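You operate a simulated robot arm through the tools that you are given. There is no shell and no other tool. Be economical: measure what you need, move in short steps, check, and stop when the job is done.

You are at the controls of a simulated two-armed robot. One attempt, no reset.

JOB
Pick up the orange squeegee with one hand, pass it to the other hand and put it on the bare board.

It is judged by the outcome, as a careful person would: the job done as asked, and still so three seconds after it is handed in. It fails if anything else is knocked over, pushed out of place, dropped, spilled or broken.

ROBOT AND FRAMES
Two 7-joint arms with two-finger parallel grippers on one trunk, on a base that drives. Base frame: it is fixed to the floor where the robot stands at the start and does not move with it; the origin is under the middle of the robot, x ahead of it, y to its left, z up. Readings come in mm, degrees, newtons and seconds.
The left shoulder is at the start at [70, 130, 1018], the right one opposite. Places, roughly: bare board (24x17 cm) [-2180, 1560, 800]. Payload 1.57 kg a hand.
The tool frame of a hand sits at the grasp point between the pads (the TCP): z along the fingers, y along the line on which they close. The tips reach 30 mm beyond it. The gripper opens to 80 mm. The fingers are 17 mm wide and 12 mm thick; the gripper's body (40 by 82 mm) begins 80 mm behind the TCP.
Orientation is told as [roll, pitch, yaw] about the base's x, y, z axes, in that order, counted from this pose: with the fingers straight down and closing along the base's y, the tool's x points along the base's -x, its y along +y and its z along -z.

CONTROLS
- The arms move only by the tool jog_arm. It takes "left_commands", "right_commands" or both (then of equal length, played together; a hand with none holds still); each is a list of rows, each a list of 7 numbers: the shift along the tool's x, y, z in cm, then the turn, a rotation vector about the tool's x, y, z in degrees, then the opening, from 0 (shut) to 1 (fully open). In form: [[x, y, z, ax, ay, az, hand], ...]. A call has 1 to 20 rows; each row is the pose to reach, as a shift and turn from the pose commanded when the call began, along the tool's axes at that moment. A row lasts 0.2 s, in which the tool goes at most 50 mm and 8.6 degrees; a call with a longer step from one row to the next is refused whole, and so is a gripper value outside its range. Where a pose cannot be reached the arm comes as near as it can. A force on the tool above 40 N (or 10 N above the force at the start of the call, whichever is more), or a blocked arm, ends the call early, and 0.2 s more pass. Each finger travels about 108 mm/s and halts on what it meets, pressing with about 43 N; the grip force reading is that of the motor and also rises with nothing between the fingers. The clock runs only during rows and for 0.2 s after the last one: add rows that repeat a pose to give the fingers time. It gives the time, the measured TCP pose, the force on the tool (base axes), the opening and the grip force at its end, in the units of the frame above (readings bear some noise), with the torque about the TCP (base axes, N m) and any sound that the robot's microphone picked up, and new pictures: "show" is both (left out), scene, wrist or none (wrist: the cameras of the hands that moved).
- Cameras (640 x 400 px; columns grow to the right, rows downward): "scene" is now at [101.9, 22.9, 1201.5]; the picture's right is [0.40, -0.92, 0.00], its down [-0.85, -0.37, -0.36] and it looks along [0.33, 0.15, -0.93] (base axes); focal length 295 px, centre (320, 200). "left" rides on the left gripper at [72, 7, -122] in its tool frame; the picture's right is [-0.09, 1.00, 0.00], its down [-0.84, -0.08, -0.54] and it looks along [-0.54, -0.05, 0.84] (tool axes); focal length 238 px, centre (320, 200). "right" rides on the right gripper at [72, -7, -122] in its tool frame; the picture's right is [0.09, 1.00, 0.00], its down [-0.84, 0.08, -0.54] and it looks along [-0.54, 0.05, 0.84] (tool axes); focal length 238 px, centre (320, 200).
- raise_lower(by): slides the trunk up (or, below 0, down) by that many mm; the arms and the scene camera ride with it, the base frame stays. It gives what a move gives, with no picture.
- base_move(legs): drives the robot by 1 to 6 legs, each [ahead, left, turn to the left] in mm, mm and degrees, along the robot's own axes; the way and the turn of a leg run together, so that a leg with both is an arc; at most 1500 mm and 180 degrees a leg. The arms and the cameras ride along, it lands a little off, and it stops where it bumps. It gives what a move gives, and a new picture of the scene camera.
- pan_tilt(pan, tilt): turns the head with the scene camera to pan (to the left, within 86 degrees either way) and tilt (down, from -29 to 69), counted from straight ahead of the robot. It gives what a move gives, and a new picture of the scene camera.
- probe_pixels(camera, pixels): for up to 12 pixels [column, row] of the newest picture of that camera ("zoom" is the newest enlarged one), the place [x, y, z] in the base frame of the surface seen there, good to about 2 mm. The clock stands still meanwhile.
- inspect(camera, box): a new picture of the part [left, top, right, bottom] of that camera's present view, enlarged. The clock stands still meanwhile.
- hand_in(): hands the job in; it is judged then, once.

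Keep the steps short. Do not move on a guess: measure, check each grasp and each placing, and mend mistakes. In all there are 80 turns and 260 pictures (those below and enlarged ones count). Leave the grippers open and the arms clear of the work at the hand-in unless told otherwise, and finish with a single line.

The tools are called as name(argument=value, ...) on one line, values as JSON. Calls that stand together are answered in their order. jog_arm: Moves the arms, as the interface text tells. Its arguments: {"type":"object","properties":{"left_commands":{"type":"array"},"right_commands":{"type":"array"},"show":{"type":"string","enum":["both","scene","wrist","none"]}},"required":[]} The other tools are called the same way: raise_lower (by) slides the trunk up or down; base_move (legs) drives the base; pan_tilt (pan, tilt) turns the head that bears the scene camera; probe_pixels (camera, pixels) gives the place of the surface under pixels of a picture; inspect (camera, box) takes an enlarged picture of a part of a camera's view; hand_in () hands the job in.

At the start:

```text
time: 0.0
left_position: [197.9, 114.4, 616.4]
left_tcp_rot: [0.0, 0.0, 0.0]
left_ft_force: [0.6, 0.1, 0.1]
left_moment: [0.02, -0.02, -0.04]
left_width: 80.0
left_gripper_force: 0.1
right_position: [264.1, -85.8, 647.9]
right_tcp_rot: [0.0, -0.1, -0.1]
right_ft_force: [-0.1, 0.2, 0.2]
right_moment: [0.0, -0.01, -0.02]
right_width: 80.0
right_gripper_force: 0.0
trunk travel left (down, up): [-655.0, 285.0]
robot x, y, heading: [-0.3, 0.7, 0.1]
head pan, tilt: [23.7, 68.8]
```

scene: 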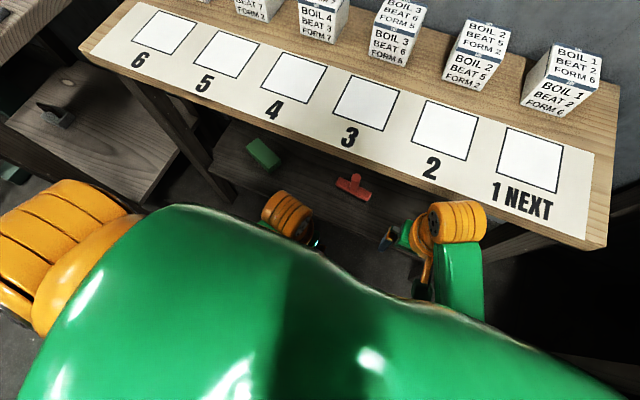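
right: 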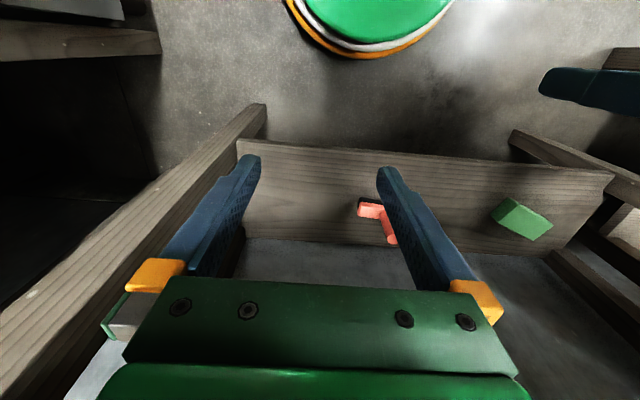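
left: 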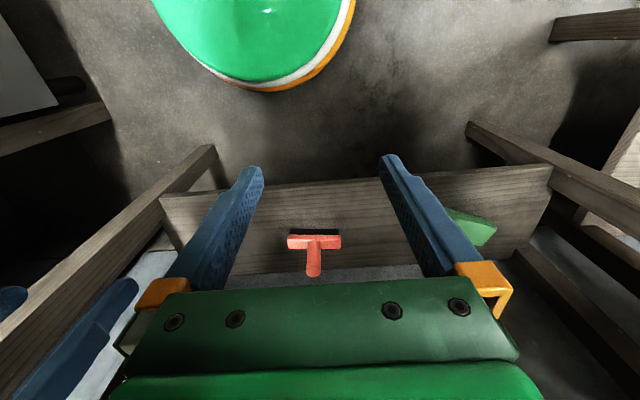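

The orange squeegee appears at scene (353,187), on a low shelf beneath a table. I'll enlarge that area and measure it.

inspect(camera="scene", box=[200, 120, 440, 270])

inspect(camera="left", box=[220, 180, 420, 305])

probe_pixels(camera="scene", pixels=[[353, 187], [340, 181], [368, 195], [355, 177], [262, 152], [300, 170], [225, 190], [400, 165], [345, 210], [590, 245], [85, 50], [230, 140]])

probe_pixels(camera="left", pixels=[[313, 270], [313, 255], [313, 242], [290, 242], [338, 242], [292, 232], [338, 233], [250, 262], [360, 255], [360, 200], [200, 215], [470, 225]])

```text
2.67 times, centred on (320, 195) of scene
```

zoom: 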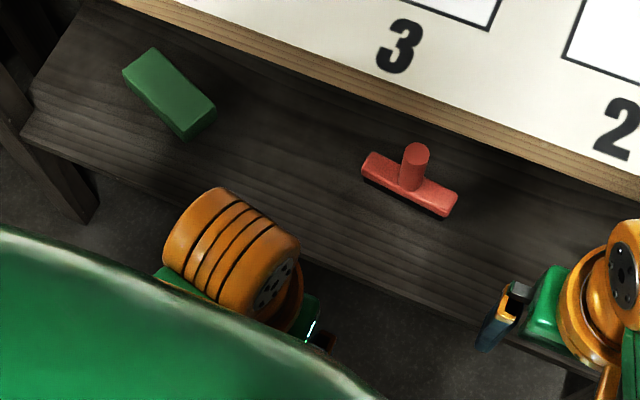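

```text
3.20 times, centred on (320, 242) of left
```

zoom: 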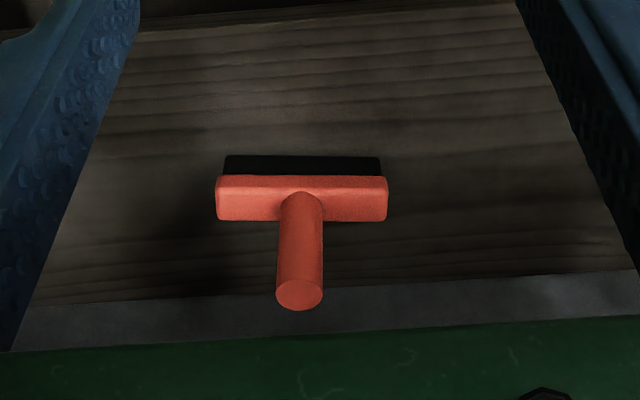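

```text
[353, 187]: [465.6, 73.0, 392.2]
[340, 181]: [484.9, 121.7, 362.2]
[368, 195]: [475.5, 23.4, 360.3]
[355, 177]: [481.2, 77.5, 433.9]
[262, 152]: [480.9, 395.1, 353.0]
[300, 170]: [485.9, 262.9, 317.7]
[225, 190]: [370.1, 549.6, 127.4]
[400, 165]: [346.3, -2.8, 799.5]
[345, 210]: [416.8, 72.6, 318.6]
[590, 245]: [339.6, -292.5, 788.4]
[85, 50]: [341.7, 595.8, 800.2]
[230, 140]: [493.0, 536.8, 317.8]
```

```text
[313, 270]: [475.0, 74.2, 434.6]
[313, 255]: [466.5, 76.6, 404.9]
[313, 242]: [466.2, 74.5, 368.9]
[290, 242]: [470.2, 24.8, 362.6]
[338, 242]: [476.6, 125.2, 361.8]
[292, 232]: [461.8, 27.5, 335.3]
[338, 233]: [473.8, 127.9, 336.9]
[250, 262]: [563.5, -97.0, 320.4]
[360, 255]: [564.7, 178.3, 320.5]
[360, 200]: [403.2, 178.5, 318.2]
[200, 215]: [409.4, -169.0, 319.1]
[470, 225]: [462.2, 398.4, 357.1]
```

The squeegee stands upright on the shelf, which is at z≈318. Its handle is vertical, centred near (478,76), with its top at z≈434. The head runs from y≈22 to 128. I plan to grip the handle from the front with the left hand, tilted down, then take the handle top from above with the right hand. First I'll measure the base disc, the shelf's front edge and the handle width.

probe_pixels(camera="left", pixels=[[250, 80], [270, 90], [250, 40], [330, 60], [305, 190], [305, 183], [250, 170], [250, 188], [305, 265], [321, 265], [313, 276], [165, 200]])

probe_pixels(camera="right", pixels=[[370, 50], [270, 110], [150, 210], [360, 150], [365, 205], [395, 215], [392, 235], [372, 212], [240, 230], [30, 300], [590, 80], [300, 250]])

pan_tilt(pan=0, tilt=40)

```text
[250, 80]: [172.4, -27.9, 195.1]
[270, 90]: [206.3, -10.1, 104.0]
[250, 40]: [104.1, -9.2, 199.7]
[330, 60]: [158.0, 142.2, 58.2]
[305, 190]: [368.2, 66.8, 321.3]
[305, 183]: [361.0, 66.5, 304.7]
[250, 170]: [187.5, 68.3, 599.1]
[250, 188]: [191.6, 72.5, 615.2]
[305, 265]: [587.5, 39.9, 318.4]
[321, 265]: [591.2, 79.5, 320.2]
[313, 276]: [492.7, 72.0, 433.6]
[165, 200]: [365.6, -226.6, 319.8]
```

```text
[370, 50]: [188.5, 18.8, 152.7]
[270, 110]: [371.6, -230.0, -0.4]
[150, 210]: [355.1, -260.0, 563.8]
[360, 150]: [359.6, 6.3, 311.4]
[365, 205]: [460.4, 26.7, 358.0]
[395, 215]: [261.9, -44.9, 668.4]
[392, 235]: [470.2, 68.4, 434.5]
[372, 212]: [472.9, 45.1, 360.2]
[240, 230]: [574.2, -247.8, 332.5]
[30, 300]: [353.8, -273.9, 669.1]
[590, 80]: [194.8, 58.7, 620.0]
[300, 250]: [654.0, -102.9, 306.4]
```

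```text
time: 0.9
left_position: [197.3, 112.5, 616.1]
left_tcp_rot: [0.0, 0.1, 0.1]
left_ft_force: [0.6, 0.4, -0.2]
left_moment: [-0.03, -0.01, -0.01]
left_width: 79.8
left_gripper_force: 0.1
right_position: [262.3, -84.7, 648.0]
right_tcp_rot: [0.1, 0.0, 0.0]
right_ft_force: [-0.1, -0.3, 0.1]
right_moment: [0.0, -0.03, -0.01]
right_width: 79.9
right_gripper_force: 0.1
trunk travel left (down, up): [-655.0, 285.0]
robot x, y, heading: [-2.4, -1.8, 0.1]
head pan, tilt: [0.0, 40.0]
```

scene: 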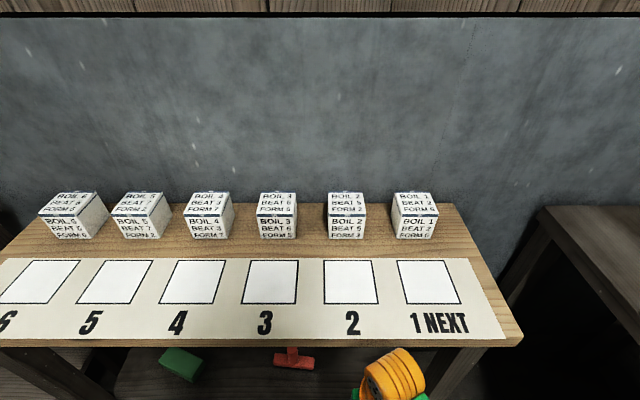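

The shelf spans x≈362–590 at z≈318, and the table edge above it is at x≈340. The base disc is about 210 mm in radius and 200 mm high. Next I'll pitch the left hand 60° so the fingers point forward and down, moving it 10 cm ahead as it turns.

jog_arm(left_commands=[[-1.2, 0, 0, 0, -7.5, 0, 1], [-2.5, 0, 0, 0, -15, 0, 1], [-3.7, 0, 0, 0, -22.5, 0, 1], [-5, 0, 0, 0, -30, 0, 1], [-6.2, 0, 0, 0, -37.5, 0, 1], [-7.5, 0, 0, 0, -45, 0, 1], [-8.7, 0, 0, 0, -52.5, 0, 1], [-10, 0, 0, 0, -60, 0, 1], [-10, 0, 0, 0, -60, 0, 1]], show="both")

```text
time: 2.9
left_position: [291.0, 130.8, 609.0]
left_tcp_rot: [9.5, -59.3, -12.3]
left_ft_force: [0.2, 0.4, -0.2]
left_moment: [0.02, -0.03, 0.01]
left_width: 79.9
left_gripper_force: 0.1
right_position: [264.3, -86.1, 647.5]
right_tcp_rot: [0.0, 0.0, 0.0]
right_ft_force: [0.3, -0.5, -0.3]
right_moment: [-0.02, 0.0, 0.01]
right_width: 79.8
right_gripper_force: 0.1
trunk travel left (down, up): [-655.0, 285.0]
robot x, y, heading: [1.5, 2.1, -0.1]
head pan, tilt: [0.0, 40.0]
```

scene: 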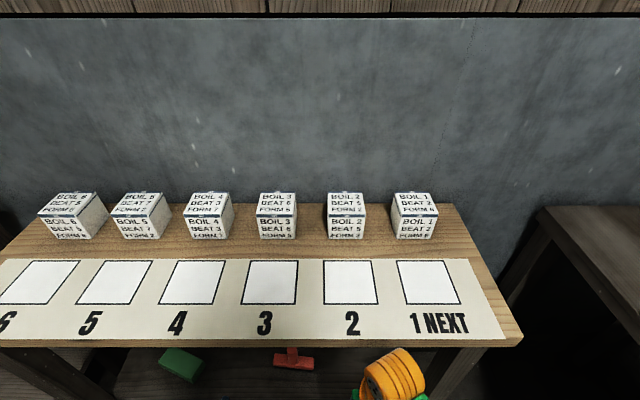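
left: 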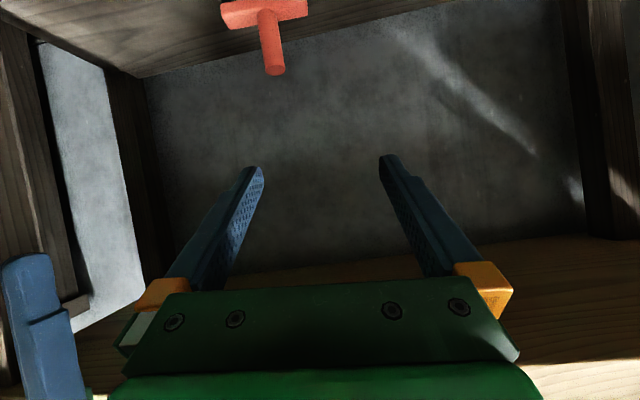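

The left arm stopped a little short of the commanded pose, because the hand is low relative to its shoulder. Lowering the trunk and raising the hands relative to it should fix that. First step is 200 mm down.

raise_lower(by=-200)

jog_arm(left_commands=[[-2.6, 0, -1.5, 0, 0, 0, 1], [-5.2, 0, -3, 0, 0, 0, 1], [-7.8, 0, -4.5, 0, 0, 0, 1], [-10.4, 0, -6, 0, 0, 0, 1], [-13, 0, -7.5, 0, 0, 0, 1], [-13, 0, -7.5, 0, 0, 0, 1]], right_commands=[[0, 0, -3, 0, 0, 0, 1], [0, 0, -6, 0, 0, 0, 1], [0, 0, -9, 0, 0, 0, 1], [0, 0, -12, 0, 0, 0, 1], [0, 0, -15, 0, 0, 0, 1], [0, 0, -15, 0, 0, 0, 1]], show="wrist")

```text
time: 5.1
left_position: [293.8, 130.3, 412.3]
left_tcp_rot: [9.4, -59.6, -12.0]
left_ft_force: [0.4, -0.1, -0.1]
left_moment: [0.01, -0.01, -0.02]
left_width: 80.0
left_gripper_force: 0.0
right_position: [263.9, -86.1, 448.3]
right_tcp_rot: [0.1, -0.1, 0.1]
right_ft_force: [0.2, 0.3, -0.1]
right_moment: [0.02, -0.01, 0.01]
right_width: 80.1
right_gripper_force: 0.0
trunk travel left (down, up): [-455.0, 485.0]
robot x, y, heading: [-2.3, -1.2, -0.1]
head pan, tilt: [0.0, 40.0]
```

```text
time: 6.5
left_position: [298.7, 109.7, 561.9]
left_tcp_rot: [0.5, -60.0, -0.5]
left_ft_force: [-0.2, 0.4, -0.4]
left_moment: [-0.02, -0.02, 0.0]
left_width: 79.8
left_gripper_force: 0.0
left hand out of reach, approached as far as the arm can: row 5, 6
right_position: [262.2, -86.3, 598.6]
right_tcp_rot: [0.0, 0.0, 0.0]
right_ft_force: [-0.6, -0.4, 0.1]
right_moment: [0.01, 0.0, -0.01]
right_width: 80.0
right_gripper_force: 0.2
trunk travel left (down, up): [-455.0, 485.0]
robot x, y, heading: [2.9, -1.2, 0.1]
head pan, tilt: [0.0, 40.0]
```

right: 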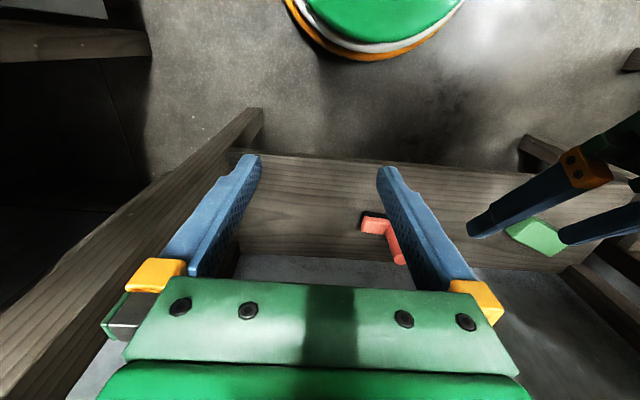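
left: 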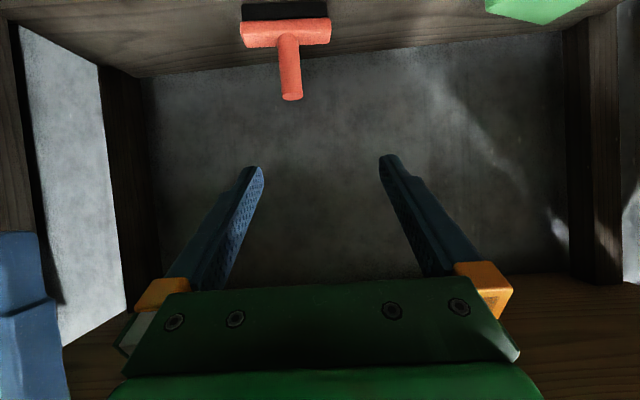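

The orientation is now correct, with the TCP at (299,110,562). I'll lower the trunk another 155 mm to bring the fingers to handle height, then look again.

raise_lower(by=-155)

jog_arm(left_commands=[[0, -1.7, 0, 0, 0, 0, 1], [0, -3.4, 0, 0, 0, 0, 1], [0, -3.4, 0, 0, 0, 0, 1]], show="wrist")

```text
time: 8.3
left_position: [298.1, 109.7, 406.8]
left_tcp_rot: [0.4, -60.1, -0.5]
left_ft_force: [0.8, 0.6, 0.4]
left_moment: [0.02, 0.03, 0.02]
left_width: 80.2
left_gripper_force: 0.1
right_position: [262.2, -85.6, 443.6]
right_tcp_rot: [0.0, 0.0, 0.0]
right_ft_force: [0.0, -0.6, 0.2]
right_moment: [-0.01, -0.02, 0.02]
right_width: 80.1
right_gripper_force: 0.0
trunk travel left (down, up): [-300.0, 640.0]
robot x, y, heading: [1.5, -0.8, -0.1]
head pan, tilt: [0.0, 40.0]
```

```text
time: 9.0
left_position: [286.0, 72.1, 397.0]
left_tcp_rot: [11.1, -59.2, -17.0]
left_ft_force: [0.5, 0.7, 0.2]
left_moment: [0.03, -0.02, -0.01]
left_width: 80.0
left_gripper_force: 0.0
right_position: [262.3, -86.5, 441.8]
right_tcp_rot: [0.0, 0.0, -0.1]
right_ft_force: [0.1, -0.1, -0.4]
right_moment: [0.01, -0.03, 0.0]
right_width: 80.3
right_gripper_force: 0.0
trunk travel left (down, up): [-300.0, 640.0]
robot x, y, heading: [-3.4, -0.8, -0.2]
head pan, tilt: [0.0, 40.0]
stopped in row 3 (left hand): the arm was blocked; the commanded pose is now the measured one
```

left: 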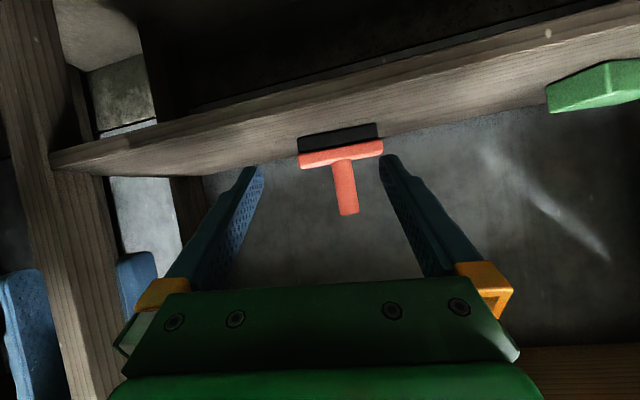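

The arm was blocked, probably by the robot's own body. I'll take the left hand back to y≈110 with its orientation restored and slightly further forward. The sideways offset can come from driving the base.

jog_arm(left_commands=[[-0.6, 1.4, 0.7, -1.2, 0, -2.9, 1], [-1.3, 2.9, 1.4, -2.4, 0, -5.8, 1], [-1.9, 4.3, 2.0, -3.5, 0, -8.7, 1], [-1.9, 4.3, 2.0, -3.5, 0, -8.7, 1]], show="wrist")

```text
time: 10.0
left_position: [310.1, 110.8, 400.1]
left_tcp_rot: [1.8, -58.9, -2.7]
left_ft_force: [-0.1, 0.4, 0.8]
left_moment: [-0.01, 0.01, 0.01]
left_width: 79.7
left_gripper_force: 0.1
right_position: [262.2, -86.5, 443.3]
right_tcp_rot: [-0.1, 0.0, 0.0]
right_ft_force: [0.9, -1.2, -0.6]
right_moment: [0.03, 0.0, 0.0]
right_width: 79.8
right_gripper_force: 0.0
trunk travel left (down, up): [-300.0, 640.0]
robot x, y, heading: [-0.8, 1.5, 0.4]
head pan, tilt: [0.0, 40.0]
```

left: 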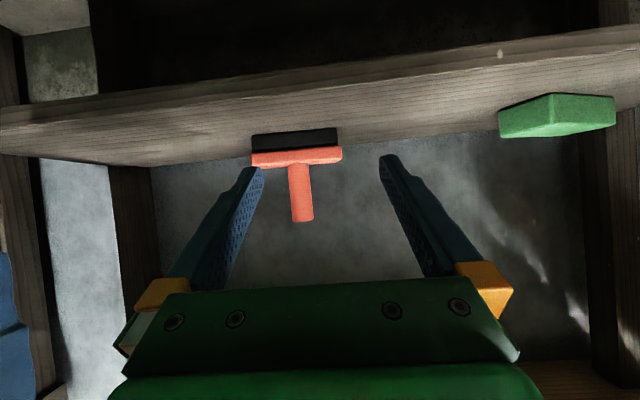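

I'll drive 35 mm to the right, then probe the handle again.

base_move(legs=[[0, -35, 0]])

inspect(camera="left", box=[220, 100, 460, 250])

```text
time: 10.8
left_position: [312.3, 75.4, 401.6]
left_tcp_rot: [2.2, -59.4, -3.1]
left_ft_force: [0.0, 0.4, 0.0]
left_moment: [-0.01, 0.02, -0.03]
left_width: 80.1
left_gripper_force: 0.0
right_position: [263.4, -121.4, 443.4]
right_tcp_rot: [0.1, 0.0, 0.0]
right_ft_force: [0.7, 0.1, -0.4]
right_moment: [-0.02, 0.01, -0.01]
right_width: 79.8
right_gripper_force: 0.0
trunk travel left (down, up): [-300.0, 640.0]
robot x, y, heading: [-0.8, -32.9, 0.1]
head pan, tilt: [0.0, 40.0]
```

scene: 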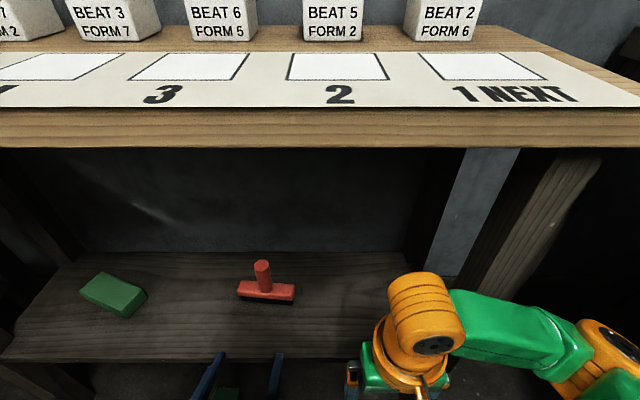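

```text
2.67 times, centred on (340, 175) of left
```

zoom: 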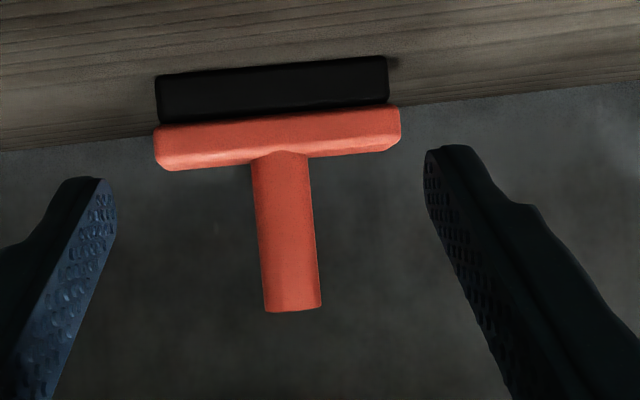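

Both cameras now see the squeegee between the left fingers. I'll probe the handle edges and the head.

probe_pixels(camera="zoom", pixels=[[262, 230], [288, 230], [310, 230], [292, 300], [270, 300], [316, 300], [280, 140], [170, 140], [385, 130], [170, 100], [380, 80]])

probe_pixels(camera="scene", pixels=[[261, 263], [266, 280], [242, 291], [290, 296], [320, 130], [320, 145], [300, 355], [420, 290], [480, 310]])

```text
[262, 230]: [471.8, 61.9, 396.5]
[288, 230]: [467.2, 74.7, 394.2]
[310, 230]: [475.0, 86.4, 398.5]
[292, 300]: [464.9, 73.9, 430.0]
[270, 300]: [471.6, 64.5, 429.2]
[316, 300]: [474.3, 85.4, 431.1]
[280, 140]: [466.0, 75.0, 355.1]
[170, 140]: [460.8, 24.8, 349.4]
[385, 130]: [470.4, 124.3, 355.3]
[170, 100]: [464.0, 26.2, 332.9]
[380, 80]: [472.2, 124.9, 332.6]
```

```text
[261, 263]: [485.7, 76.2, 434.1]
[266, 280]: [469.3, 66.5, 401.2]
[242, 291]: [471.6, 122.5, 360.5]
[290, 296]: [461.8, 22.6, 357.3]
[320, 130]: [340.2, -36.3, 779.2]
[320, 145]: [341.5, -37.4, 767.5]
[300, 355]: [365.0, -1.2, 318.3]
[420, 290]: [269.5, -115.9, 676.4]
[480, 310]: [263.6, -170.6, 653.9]
```

The handle axis is at about (479, 74.5), radius ≈13 mm, from z 366 to 434. I'll move the left hand 80 mm straight ahead. That stays short of the handle.

jog_arm(left_commands=[[-1.0, 0.1, 1.7, 0, 0, 0, 1], [-2.0, 0.2, 3.5, 0, 0, 0, 1], [-3.1, 0.3, 5.2, 0, 0, 0, 1], [-4.1, 0.4, 6.9, 0, 0, 0, 1], [-4.1, 0.4, 6.9, 0, 0, 0, 1]], show="wrist")

```text
time: 12.1
left_position: [392.7, 78.8, 401.5]
left_tcp_rot: [2.4, -59.4, -3.4]
left_ft_force: [-0.8, -0.3, -0.6]
left_moment: [0.01, 0.01, 0.0]
left_width: 80.1
left_gripper_force: 0.1
right_position: [262.9, -121.6, 444.2]
right_tcp_rot: [0.0, 0.0, 0.0]
right_ft_force: [0.1, -0.2, 0.4]
right_moment: [0.0, -0.03, -0.03]
right_width: 80.3
right_gripper_force: 0.0
trunk travel left (down, up): [-300.0, 640.0]
robot x, y, heading: [1.0, -35.8, 0.1]
head pan, tilt: [0.0, 40.0]
```

left: 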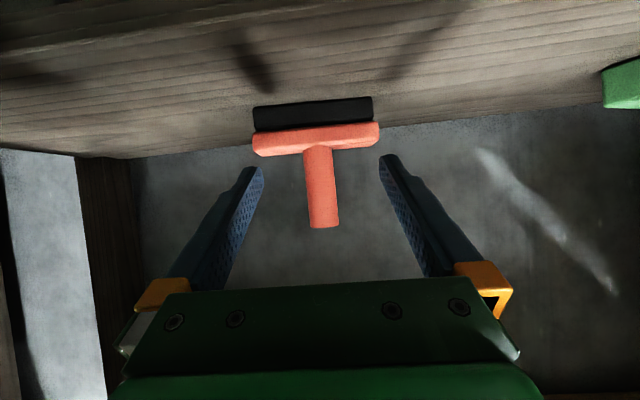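

That tracked well, at (393,79,402). I'll go on 85 mm so the handle sits at the TCP, fingers still open.

jog_arm(left_commands=[[-1.2, 0, 1.8, 0, 0, 0, 1], [-2.4, 0, 3.6, 0, 0, 0, 1], [-3.5, 0, 5.3, 0, 0, 0, 1], [-4.7, 0, 7.1, 0, 0, 0, 1], [-4.7, 0, 7.1, 0, 0, 0, 1]], show="both")

```text
time: 13.2
left_position: [477.4, 79.1, 405.4]
left_tcp_rot: [3.0, -59.2, -3.8]
left_ft_force: [0.1, -0.1, 0.3]
left_moment: [0.0, 0.0, 0.0]
left_width: 80.0
left_gripper_force: 0.1
right_position: [262.9, -121.4, 441.9]
right_tcp_rot: [0.0, 0.0, 0.0]
right_ft_force: [0.0, 0.4, -0.5]
right_moment: [0.0, 0.01, 0.0]
right_width: 80.3
right_gripper_force: 0.1
trunk travel left (down, up): [-300.0, 640.0]
robot x, y, heading: [-3.9, -34.8, 0.1]
head pan, tilt: [0.0, 40.0]
```

scene: 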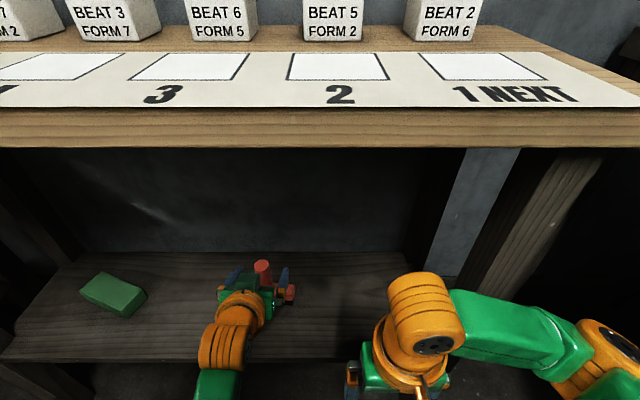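
left: 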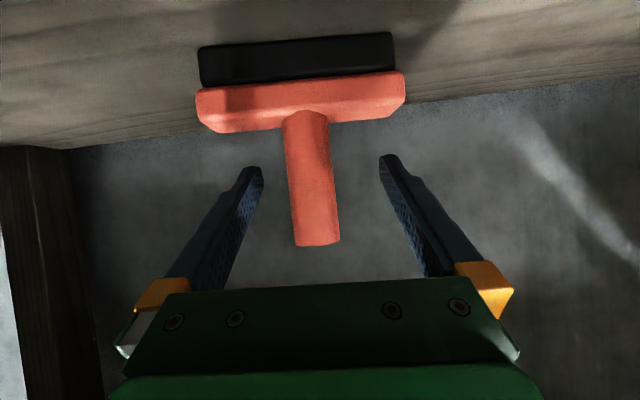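

The handle is between the fingers and about 4 mm off centre. I'll centre it and close.

jog_arm(left_commands=[[0, -0.45, 0, 0, 0, 0, 1], [0, -0.45, 0, 0, 0, 0, 0.5], [0, -0.45, 0, 0, 0, 0, 0], [0, -0.45, 0, 0, 0, 0, 0], [0, -0.45, 0, 0, 0, 0, 0]], show="wrist")

```text
time: 14.4
left_position: [478.6, 77.3, 405.9]
left_tcp_rot: [4.6, -59.6, -4.9]
left_ft_force: [2.0, -0.5, 5.4]
left_moment: [-0.4, -0.19, 0.14]
left_width: 27.7
left_gripper_force: 37.8
right_position: [263.4, -123.2, 444.2]
right_tcp_rot: [0.0, 0.0, 0.0]
right_ft_force: [-0.2, 0.1, -1.2]
right_moment: [0.0, 0.0, -0.02]
right_width: 79.9
right_gripper_force: 0.0
trunk travel left (down, up): [-300.0, 640.0]
robot x, y, heading: [-2.0, -35.0, 0.1]
head pan, tilt: [0.0, 40.0]
```

left: 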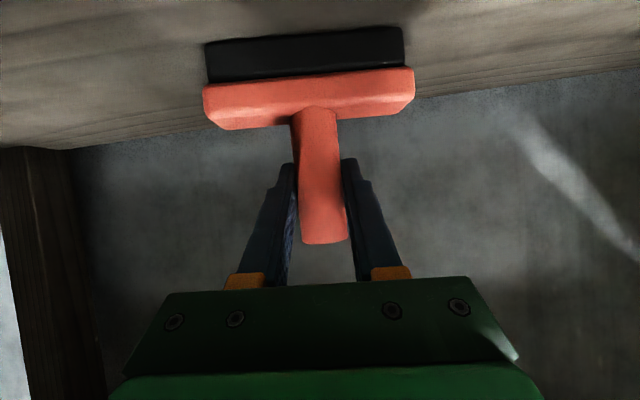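

The handle is gripped at 27.7 mm with 38 N. I'll lift 60 mm with the trunk, then check that it stays in the hand.

raise_lower(by=60)

inspect(camera="left", box=[0, 0, 640, 400])

```text
time: 15.4
left_position: [477.9, 77.9, 464.0]
left_tcp_rot: [4.5, -59.2, -4.9]
left_ft_force: [0.4, 0.4, -1.8]
left_moment: [-0.01, -0.02, -0.02]
left_width: 27.2
left_gripper_force: 37.9
right_position: [262.1, -119.8, 503.2]
right_tcp_rot: [0.0, 0.0, 0.0]
right_ft_force: [0.0, -0.1, -0.1]
right_moment: [0.03, -0.02, -0.03]
right_width: 80.1
right_gripper_force: 0.1
trunk travel left (down, up): [-360.0, 580.0]
robot x, y, heading: [-2.1, -31.6, 0.0]
head pan, tilt: [0.0, 40.0]
```

```text
1.00 times, centred on (320, 200) of left (not enlarged: the box is as wide or as high as the picture)
```

zoom: 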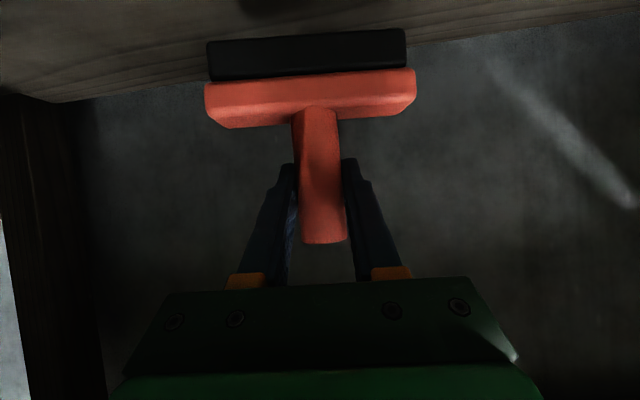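

It is lifted and still aligned in the hand. Before driving back I'll look left and right for obstacles and for the board.

pan_tilt(pan=86, tilt=25)

pan_tilt(pan=-86, tilt=25)

```text
time: 17.1
left_position: [477.9, 77.2, 465.6]
left_tcp_rot: [4.5, -59.3, -4.9]
left_ft_force: [-0.2, -0.3, -1.7]
left_moment: [0.01, -0.01, 0.0]
left_width: 27.1
left_gripper_force: 37.6
right_position: [260.6, -122.1, 502.2]
right_tcp_rot: [0.0, 0.1, 0.0]
right_ft_force: [-0.1, 0.1, -0.4]
right_moment: [0.0, -0.02, 0.01]
right_width: 80.1
right_gripper_force: 0.1
trunk travel left (down, up): [-360.0, 580.0]
robot x, y, heading: [-2.3, -29.8, 0.1]
head pan, tilt: [85.9, 25.0]
```

scene: 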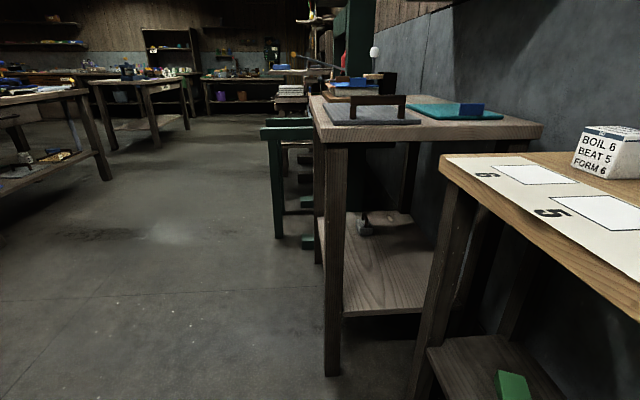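

```text
time: 19.6
left_position: [477.8, 77.2, 464.8]
left_tcp_rot: [4.4, -59.4, -5.0]
left_ft_force: [-1.0, 0.7, -0.9]
left_moment: [0.01, -0.02, -0.01]
left_width: 27.5
left_gripper_force: 38.1
right_position: [262.0, -122.0, 502.9]
right_tcp_rot: [0.0, -0.1, 0.1]
right_ft_force: [-0.2, 0.9, -0.7]
right_moment: [0.0, -0.02, -0.02]
right_width: 79.9
right_gripper_force: 0.0
trunk travel left (down, up): [-360.0, 580.0]
robot x, y, heading: [-2.5, -36.7, -0.2]
head pan, tilt: [-85.9, 25.0]
```

scene: 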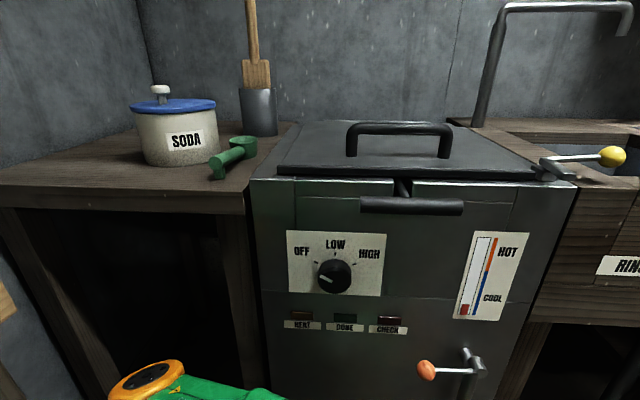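

Open floor lies to the left and behind, with a counter along the right. I'll probe the distances to the right-hand furniture and to the left tables.

probe_pixels(camera="scene", pixels=[[235, 200], [260, 260], [540, 230], [600, 270], [470, 360], [427, 370], [410, 208], [610, 155], [20, 190]])

pan_tilt(pan=86, tilt=10)

probe_pixels(camera="scene", pixels=[[100, 200], [20, 190], [40, 240], [160, 150], [120, 180], [330, 200], [270, 210], [110, 260]])

```text
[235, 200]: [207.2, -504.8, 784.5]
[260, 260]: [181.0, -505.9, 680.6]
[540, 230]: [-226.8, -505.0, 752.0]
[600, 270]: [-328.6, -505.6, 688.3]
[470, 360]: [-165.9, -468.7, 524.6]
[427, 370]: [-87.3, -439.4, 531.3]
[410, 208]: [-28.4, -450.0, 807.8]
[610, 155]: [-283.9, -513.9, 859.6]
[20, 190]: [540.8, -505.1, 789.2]
```

```text
time: 22.2
left_position: [477.2, 76.5, 465.1]
left_tcp_rot: [4.6, -59.2, -5.0]
left_ft_force: [0.4, 0.2, -1.3]
left_moment: [-0.01, 0.01, 0.01]
left_width: 27.4
left_gripper_force: 37.7
right_position: [262.5, -122.4, 503.1]
right_tcp_rot: [0.0, 0.1, 0.0]
right_ft_force: [-0.2, 0.6, -1.0]
right_moment: [0.04, 0.01, 0.0]
right_width: 80.1
right_gripper_force: 0.1
trunk travel left (down, up): [-360.0, 580.0]
robot x, y, heading: [1.6, -35.2, -0.0]
head pan, tilt: [85.9, 10.0]
```

scene: 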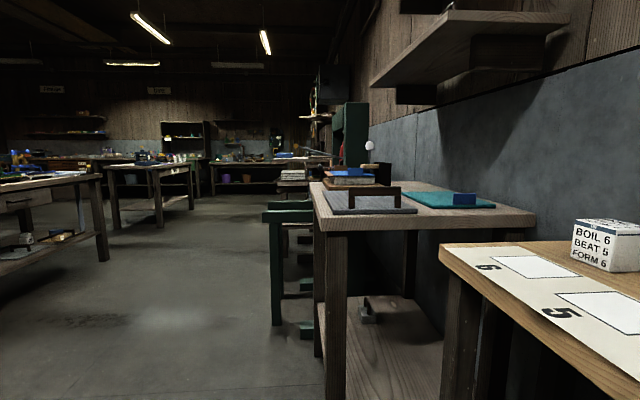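

```text
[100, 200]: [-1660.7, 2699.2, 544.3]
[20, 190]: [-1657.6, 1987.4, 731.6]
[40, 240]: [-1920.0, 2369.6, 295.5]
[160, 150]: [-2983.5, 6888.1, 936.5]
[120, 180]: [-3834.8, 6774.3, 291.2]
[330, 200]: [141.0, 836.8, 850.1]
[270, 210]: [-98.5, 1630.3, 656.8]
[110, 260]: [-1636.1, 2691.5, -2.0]
```

The route back is free. The right-hand counter front is at y≈-505 with handles out to -440. I'll back 350 mm straight out from under the table.

base_move(legs=[[-350, 0, 0]])

pan_tilt(pan=10, tilt=60)

```text
time: 24.5
left_position: [127.5, 77.7, 464.9]
left_tcp_rot: [4.5, -59.3, -5.1]
left_ft_force: [0.3, -0.5, -1.7]
left_moment: [-0.01, 0.01, -0.02]
left_width: 27.5
left_gripper_force: 37.6
right_position: [-86.2, -121.8, 503.4]
right_tcp_rot: [0.0, 0.1, -0.1]
right_ft_force: [0.7, -0.1, 0.3]
right_moment: [-0.02, -0.01, 0.03]
right_width: 79.8
right_gripper_force: 0.1
trunk travel left (down, up): [-360.0, 580.0]
robot x, y, heading: [-352.5, -37.7, -0.2]
head pan, tilt: [85.9, 10.0]
```

scene: 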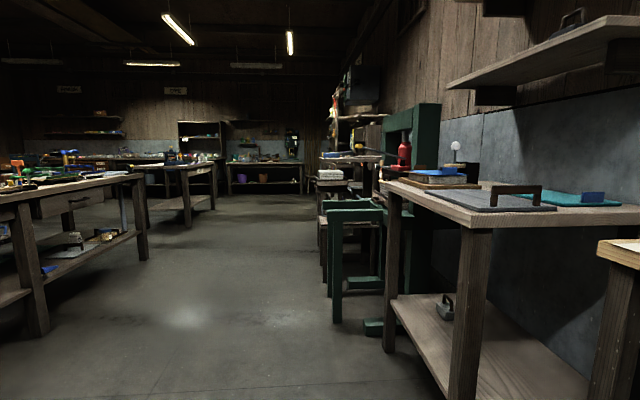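

```text
time: 26.0
left_position: [128.7, 78.9, 464.9]
left_tcp_rot: [4.9, -59.4, -5.5]
left_ft_force: [-0.7, 0.0, -1.5]
left_moment: [0.01, 0.0, 0.02]
left_width: 27.2
left_gripper_force: 37.3
right_position: [-85.9, -121.3, 503.0]
right_tcp_rot: [0.0, -0.1, -0.1]
right_ft_force: [0.4, 0.6, -0.5]
right_moment: [-0.03, 0.0, 0.04]
right_width: 80.2
right_gripper_force: 0.1
trunk travel left (down, up): [-360.0, 580.0]
robot x, y, heading: [-352.6, -34.3, -0.1]
head pan, tilt: [10.0, 60.0]
```

scene: 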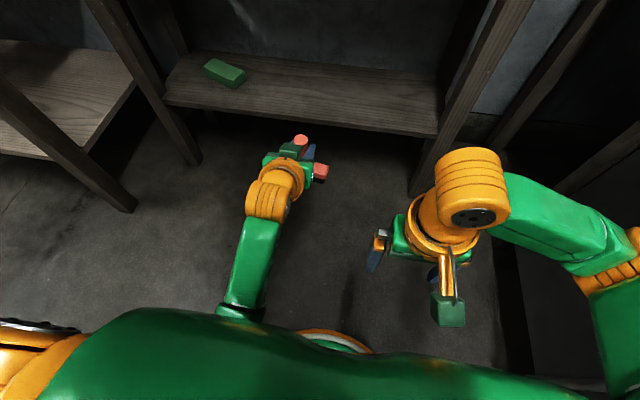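

I'm now clear of the table and have a good overhead view. For the handover I'll bring the squeegee nearer the middle, turning the left hand 30° inward so its fingers point forward and right. The right hand shifts a little to the right at the same time.

jog_arm(left_commands=[[1.3, -0.95, -2.3, 4.3, -0.2, 2.55, 0], [2.6, -1.9, -4.6, 8.6, -0.4, 5.1, 0], [3.95, -2.85, -6.9, 12.9, -0.6, 7.65, 0], [5.3, -3.8, -9.2, 17.2, -0.8, 10.2, 0], [6.6, -4.75, -11.5, 21.5, -1.0, 12.75, 0], [7.9, -5.7, -13.8, 25.8, -1.2, 15.3, 0], [7.9, -5.7, -13.8, 25.8, -1.2, 15.3, 0]], right_commands=[[0, -1, 0, 0, 0, 0, 1], [0, -2, 0, 0, 0, 0, 1], [0, -3, 0, 0, 0, 0, 1], [0, -3, 0, 0, 0, 0, 1], [0, -3, 0, 0, 0, 0, 1], [0, -3, 0, 0, 0, 0, 1], [0, -3, 0, 0, 0, 0, 1]], show="both")

```text
time: 27.6
left_position: [-32.3, 24.4, 464.5]
left_tcp_rot: [4.4, -59.3, -35.2]
left_ft_force: [-0.3, 0.0, -1.7]
left_moment: [0.0, 0.03, -0.01]
left_width: 27.0
left_gripper_force: 37.5
right_position: [-87.3, -151.9, 502.8]
right_tcp_rot: [0.0, 0.0, -0.1]
right_ft_force: [1.0, 0.3, -0.2]
right_moment: [0.0, -0.01, -0.01]
right_width: 80.1
right_gripper_force: 0.1
trunk travel left (down, up): [-360.0, 580.0]
robot x, y, heading: [-350.5, -36.6, -0.2]
head pan, tilt: [10.0, 60.0]
```

scene: 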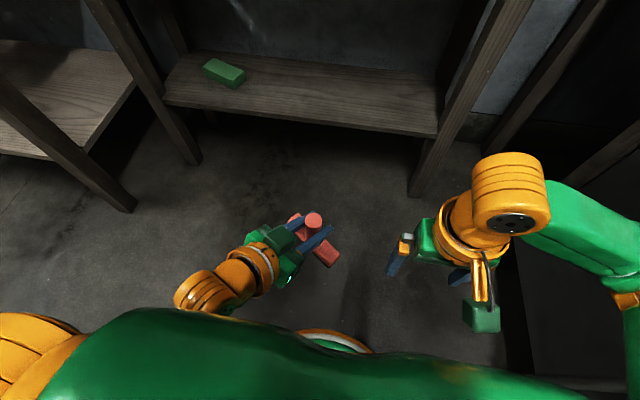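
right: 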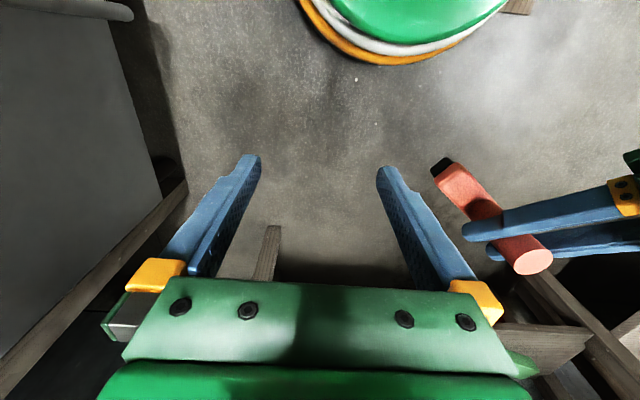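
left: 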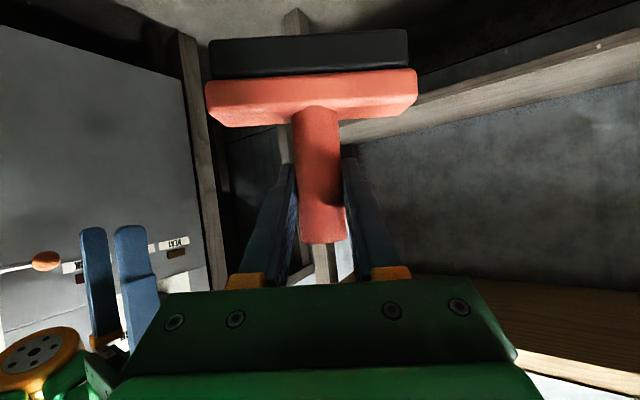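

The arm tracked exactly, and the squeegee is still upright in the left hand. I'll probe the handle top, then raise the right hand 60 mm and yaw it 55° so it closes across the left fingers.

probe_pixels(camera="scene", pixels=[[313, 219], [307, 219], [319, 219], [313, 215], [313, 223]])

jog_arm(right_commands=[[0, 0, -1, 0, 0, -7, 1], [0, 0, -2, 0, 0, -14, 1], [0, 0, -3, 0, 0, -21, 1], [0, 0, -4, 0, 0, -28, 1], [0, 0, -5, 0, 0, -35, 1], [0, 0, -6, 0, 0, -42, 1], [0, 0, -6, 0, 0, -49, 1], [0, 0, -6, 0, 0, -55, 1], [0, 0, -6, 0, 0, -55, 1]], show="both")

```text
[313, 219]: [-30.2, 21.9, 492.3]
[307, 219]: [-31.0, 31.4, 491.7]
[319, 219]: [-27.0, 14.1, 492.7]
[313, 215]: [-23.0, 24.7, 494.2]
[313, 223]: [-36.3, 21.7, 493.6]
```

```text
time: 29.6
left_position: [-32.3, 24.2, 465.2]
left_tcp_rot: [4.5, -59.3, -35.1]
left_ft_force: [-0.6, 0.1, -2.0]
left_moment: [-0.02, -0.02, 0.01]
left_width: 27.1
left_gripper_force: 37.4
right_position: [-87.9, -151.2, 562.7]
right_tcp_rot: [0.0, -0.1, 55.1]
right_ft_force: [-0.1, 0.2, -0.5]
right_moment: [-0.01, 0.01, 0.0]
right_width: 80.2
right_gripper_force: 0.0
trunk travel left (down, up): [-360.0, 580.0]
robot x, y, heading: [-349.2, -37.8, 0.1]
head pan, tilt: [10.0, 60.0]
```

scene: 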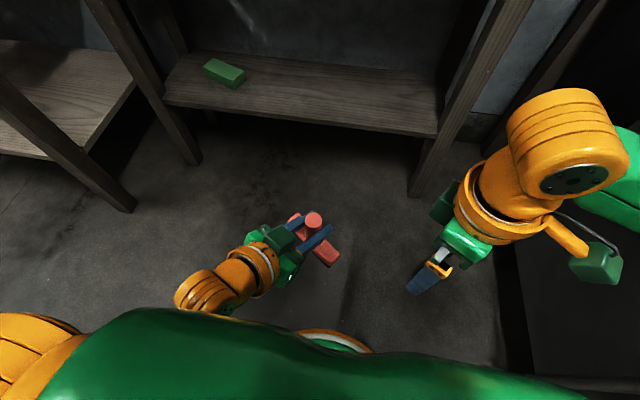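
right: 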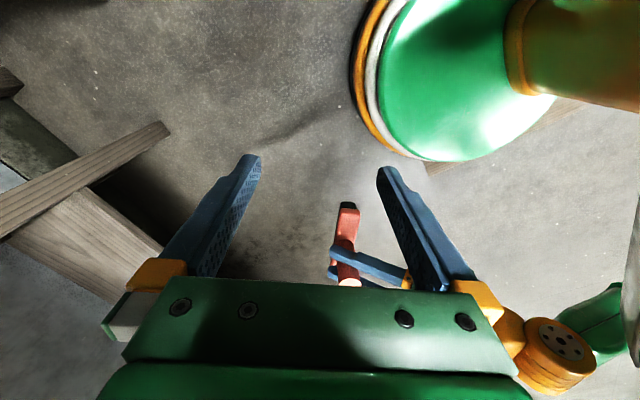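

The handle top centre is at (-30, 22.5, 493). I'll move the right hand level at z≈563, leaving 40 mm under its tips, to a point directly above the handle.

jog_arm(right_commands=[[-2.9, 0.9, 0, 0, 0, 0, 1], [-5.8, 1.8, 0, 0, 0, 0, 0.9], [-8.8, 2.6, 0, 0, 0, 0, 0.8], [-11.7, 3.5, 0, 0, 0, 0, 0.7], [-14.6, 4.35, 0, 0, 0, 0, 0.65], [-17.56, 5.22, 0, 0, 0, 0, 0.65], [-17.56, 5.22, 0, 0, 0, 0, 0.65]], show="both")

```text
time: 31.2
left_position: [-32.0, 23.4, 464.3]
left_tcp_rot: [4.5, -59.3, -35.0]
left_ft_force: [0.2, -0.3, -0.9]
left_moment: [-0.02, -0.01, 0.0]
left_width: 27.1
left_gripper_force: 37.6
right_position: [-28.9, 22.3, 563.2]
right_tcp_rot: [0.0, 0.0, 55.1]
right_ft_force: [0.5, 0.2, -0.2]
right_moment: [-0.01, 0.03, -0.02]
right_width: 51.8
right_gripper_force: 0.0
trunk travel left (down, up): [-360.0, 580.0]
robot x, y, heading: [-349.1, -37.3, -0.1]
head pan, tilt: [10.0, 60.0]
```

scene: 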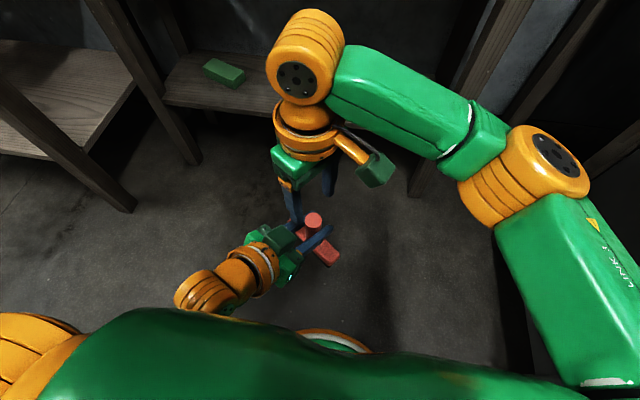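
right: 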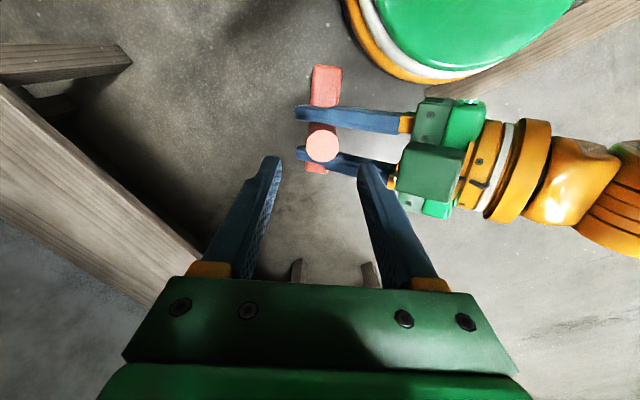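

The right hand is exactly above, with its closing line square to the left fingers. Before descending I'll check how high and how close the left gripper's box is, at right image (430,170).

probe_pixels(camera="right", pixels=[[432, 175], [405, 170], [455, 150], [432, 120], [400, 125], [480, 160], [520, 180], [321, 142], [330, 110], [350, 160], [375, 122]])

```text
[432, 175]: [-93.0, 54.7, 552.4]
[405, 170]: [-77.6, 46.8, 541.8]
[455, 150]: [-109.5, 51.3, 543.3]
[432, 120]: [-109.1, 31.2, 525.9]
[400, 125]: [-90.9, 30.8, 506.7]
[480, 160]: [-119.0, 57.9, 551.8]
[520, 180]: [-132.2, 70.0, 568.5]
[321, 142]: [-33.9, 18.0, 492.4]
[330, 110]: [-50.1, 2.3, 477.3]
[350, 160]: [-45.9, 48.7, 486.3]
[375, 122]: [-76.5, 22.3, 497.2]
```

The box front sits 53 mm behind the handle, and the right finger's outer face will be at 38 mm. The right body stays at z≥560, above the box at 552, so it clears. I'll descend 81 mm in small steps, still open.

jog_arm(right_commands=[[0, 0, 1.5, 0, 0, 0, 0.65], [0, 0, 3, 0, 0, 0, 0.65], [0, 0, 4.5, 0, 0, 0, 0.65], [0, 0, 5.5, 0, 0, 0, 0.65], [0, 0, 6.5, 0, 0, 0, 0.65], [0, 0, 7.3, 0, 0, 0, 0.65], [0, 0, 8.1, 0, 0, 0, 0.65], [0, 0, 8.1, 0, 0, 0, 0.65]], show="both")

```text
time: 33.0
left_position: [-31.6, 23.7, 464.7]
left_tcp_rot: [4.5, -59.2, -35.2]
left_ft_force: [-0.1, 0.1, 0.3]
left_moment: [-0.05, 0.03, -0.02]
left_width: 26.8
left_gripper_force: 37.4
right_position: [-27.9, 23.5, 481.8]
right_tcp_rot: [0.1, 0.0, 54.8]
right_ft_force: [0.8, 0.1, 0.2]
right_moment: [0.04, 0.01, 0.03]
right_width: 51.8
right_gripper_force: 0.1
trunk travel left (down, up): [-360.0, 580.0]
robot x, y, heading: [-350.2, -34.6, -0.1]
head pan, tilt: [10.0, 60.0]
```

scene: 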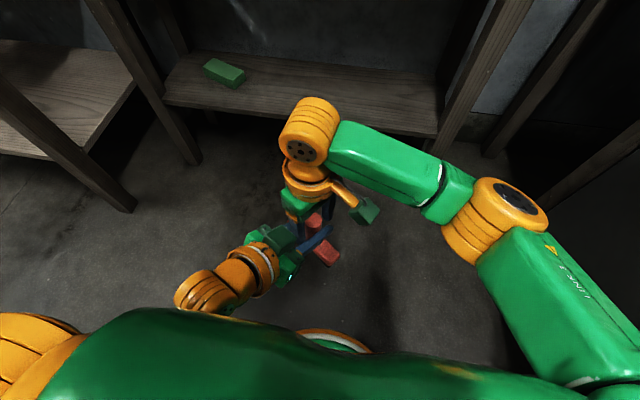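
right: 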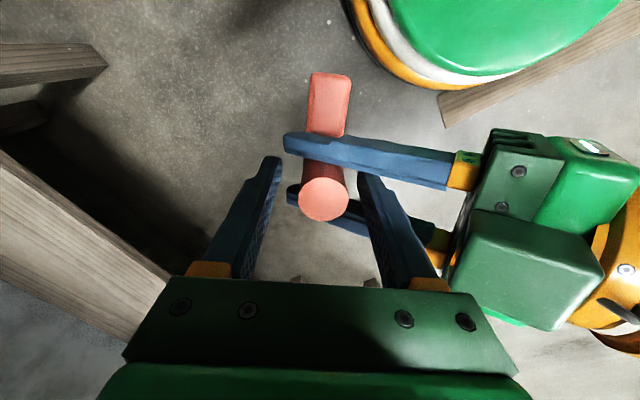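

There's no contact and the handle is between the right fingers. I'll close the right hand gently and keep the left shut.

jog_arm(right_commands=[[0, 0, 0, 0, 0, 0, 0.5], [0, 0, 0, 0, 0, 0, 0.4], [0, 0, 0, 0, 0, 0, 0.3], [0, 0, 0, 0, 0, 0, 0], [0, 0, 0, 0, 0, 0, 0]], show="wrist")

```text
time: 34.2
left_position: [-31.2, 24.5, 465.4]
left_tcp_rot: [4.6, -59.3, -35.1]
left_ft_force: [22.6, -12.9, -8.4]
left_moment: [0.09, 0.13, -0.01]
left_width: 27.0
left_gripper_force: 37.8
right_position: [-30.4, 21.8, 481.2]
right_tcp_rot: [0.2, 0.0, 55.2]
right_ft_force: [-21.9, 12.8, 6.6]
right_moment: [0.17, 0.28, -0.04]
right_width: 27.3
right_gripper_force: 38.0
trunk travel left (down, up): [-360.0, 580.0]
robot x, y, heading: [-354.0, -37.7, -0.1]
head pan, tilt: [10.0, 60.0]
```

right: 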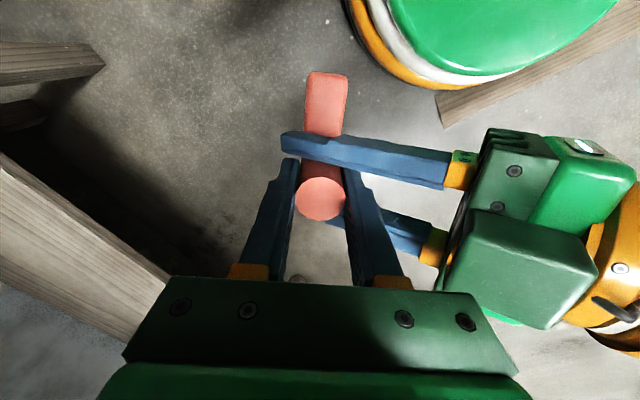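

Both hands hold the handle, at 27 mm and 38 N each, with about 25 N pushing between them. I'll ease the right hand 2 mm along that force, then open the left hand while the right stays shut.

jog_arm(left_commands=[[0, 0, 0, 0, 0, 0, 0], [0, 0, 0, 0, 0, 0, 0], [0, 0, 0, 0, 0, 0, 0.5], [0, 0, 0, 0, 0, 0, 1], [0, 0, 0, 0, 0, 0, 1]], right_commands=[[0, 0.2, 0, 0, 0, 0, 0], [0, 0.2, 0, 0, 0, 0, 0], [0, 0.2, 0, 0, 0, 0, 0], [0, 0.2, 0, 0, 0, 0, 0], [0, 0.2, 0, 0, 0, 0, 0]], show="wrist")

```text
time: 35.4
left_position: [-31.3, 23.8, 464.8]
left_tcp_rot: [4.5, -59.3, -35.2]
left_ft_force: [0.5, -0.3, 0.1]
left_moment: [0.0, -0.01, -0.04]
left_width: 80.2
left_gripper_force: 0.1
right_position: [-29.8, 23.3, 481.7]
right_tcp_rot: [0.0, 0.0, 54.9]
right_ft_force: [0.0, -0.6, -0.3]
right_moment: [0.02, -0.01, 0.0]
right_width: 27.2
right_gripper_force: 37.2
trunk travel left (down, up): [-360.0, 580.0]
robot x, y, heading: [-348.6, -34.4, 0.1]
head pan, tilt: [10.0, 60.0]
```

right: 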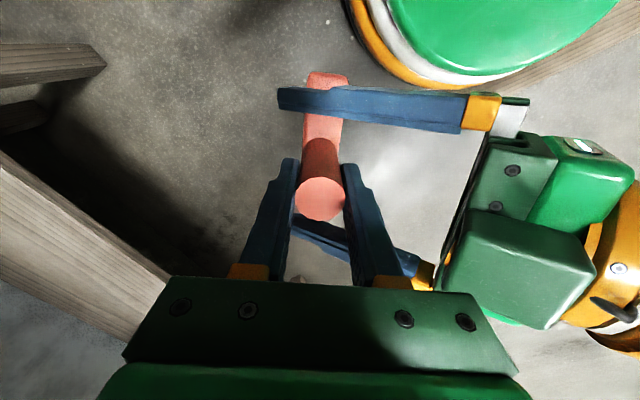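
left: 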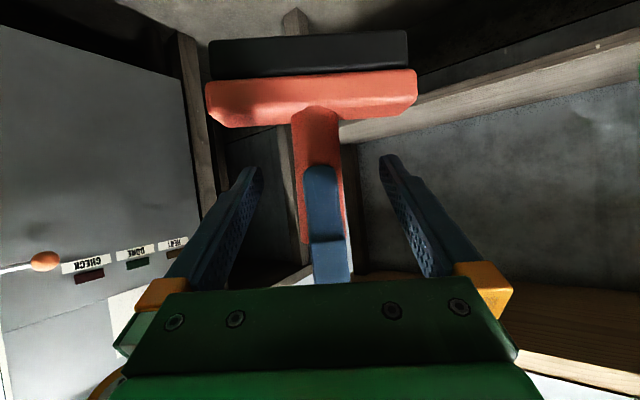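

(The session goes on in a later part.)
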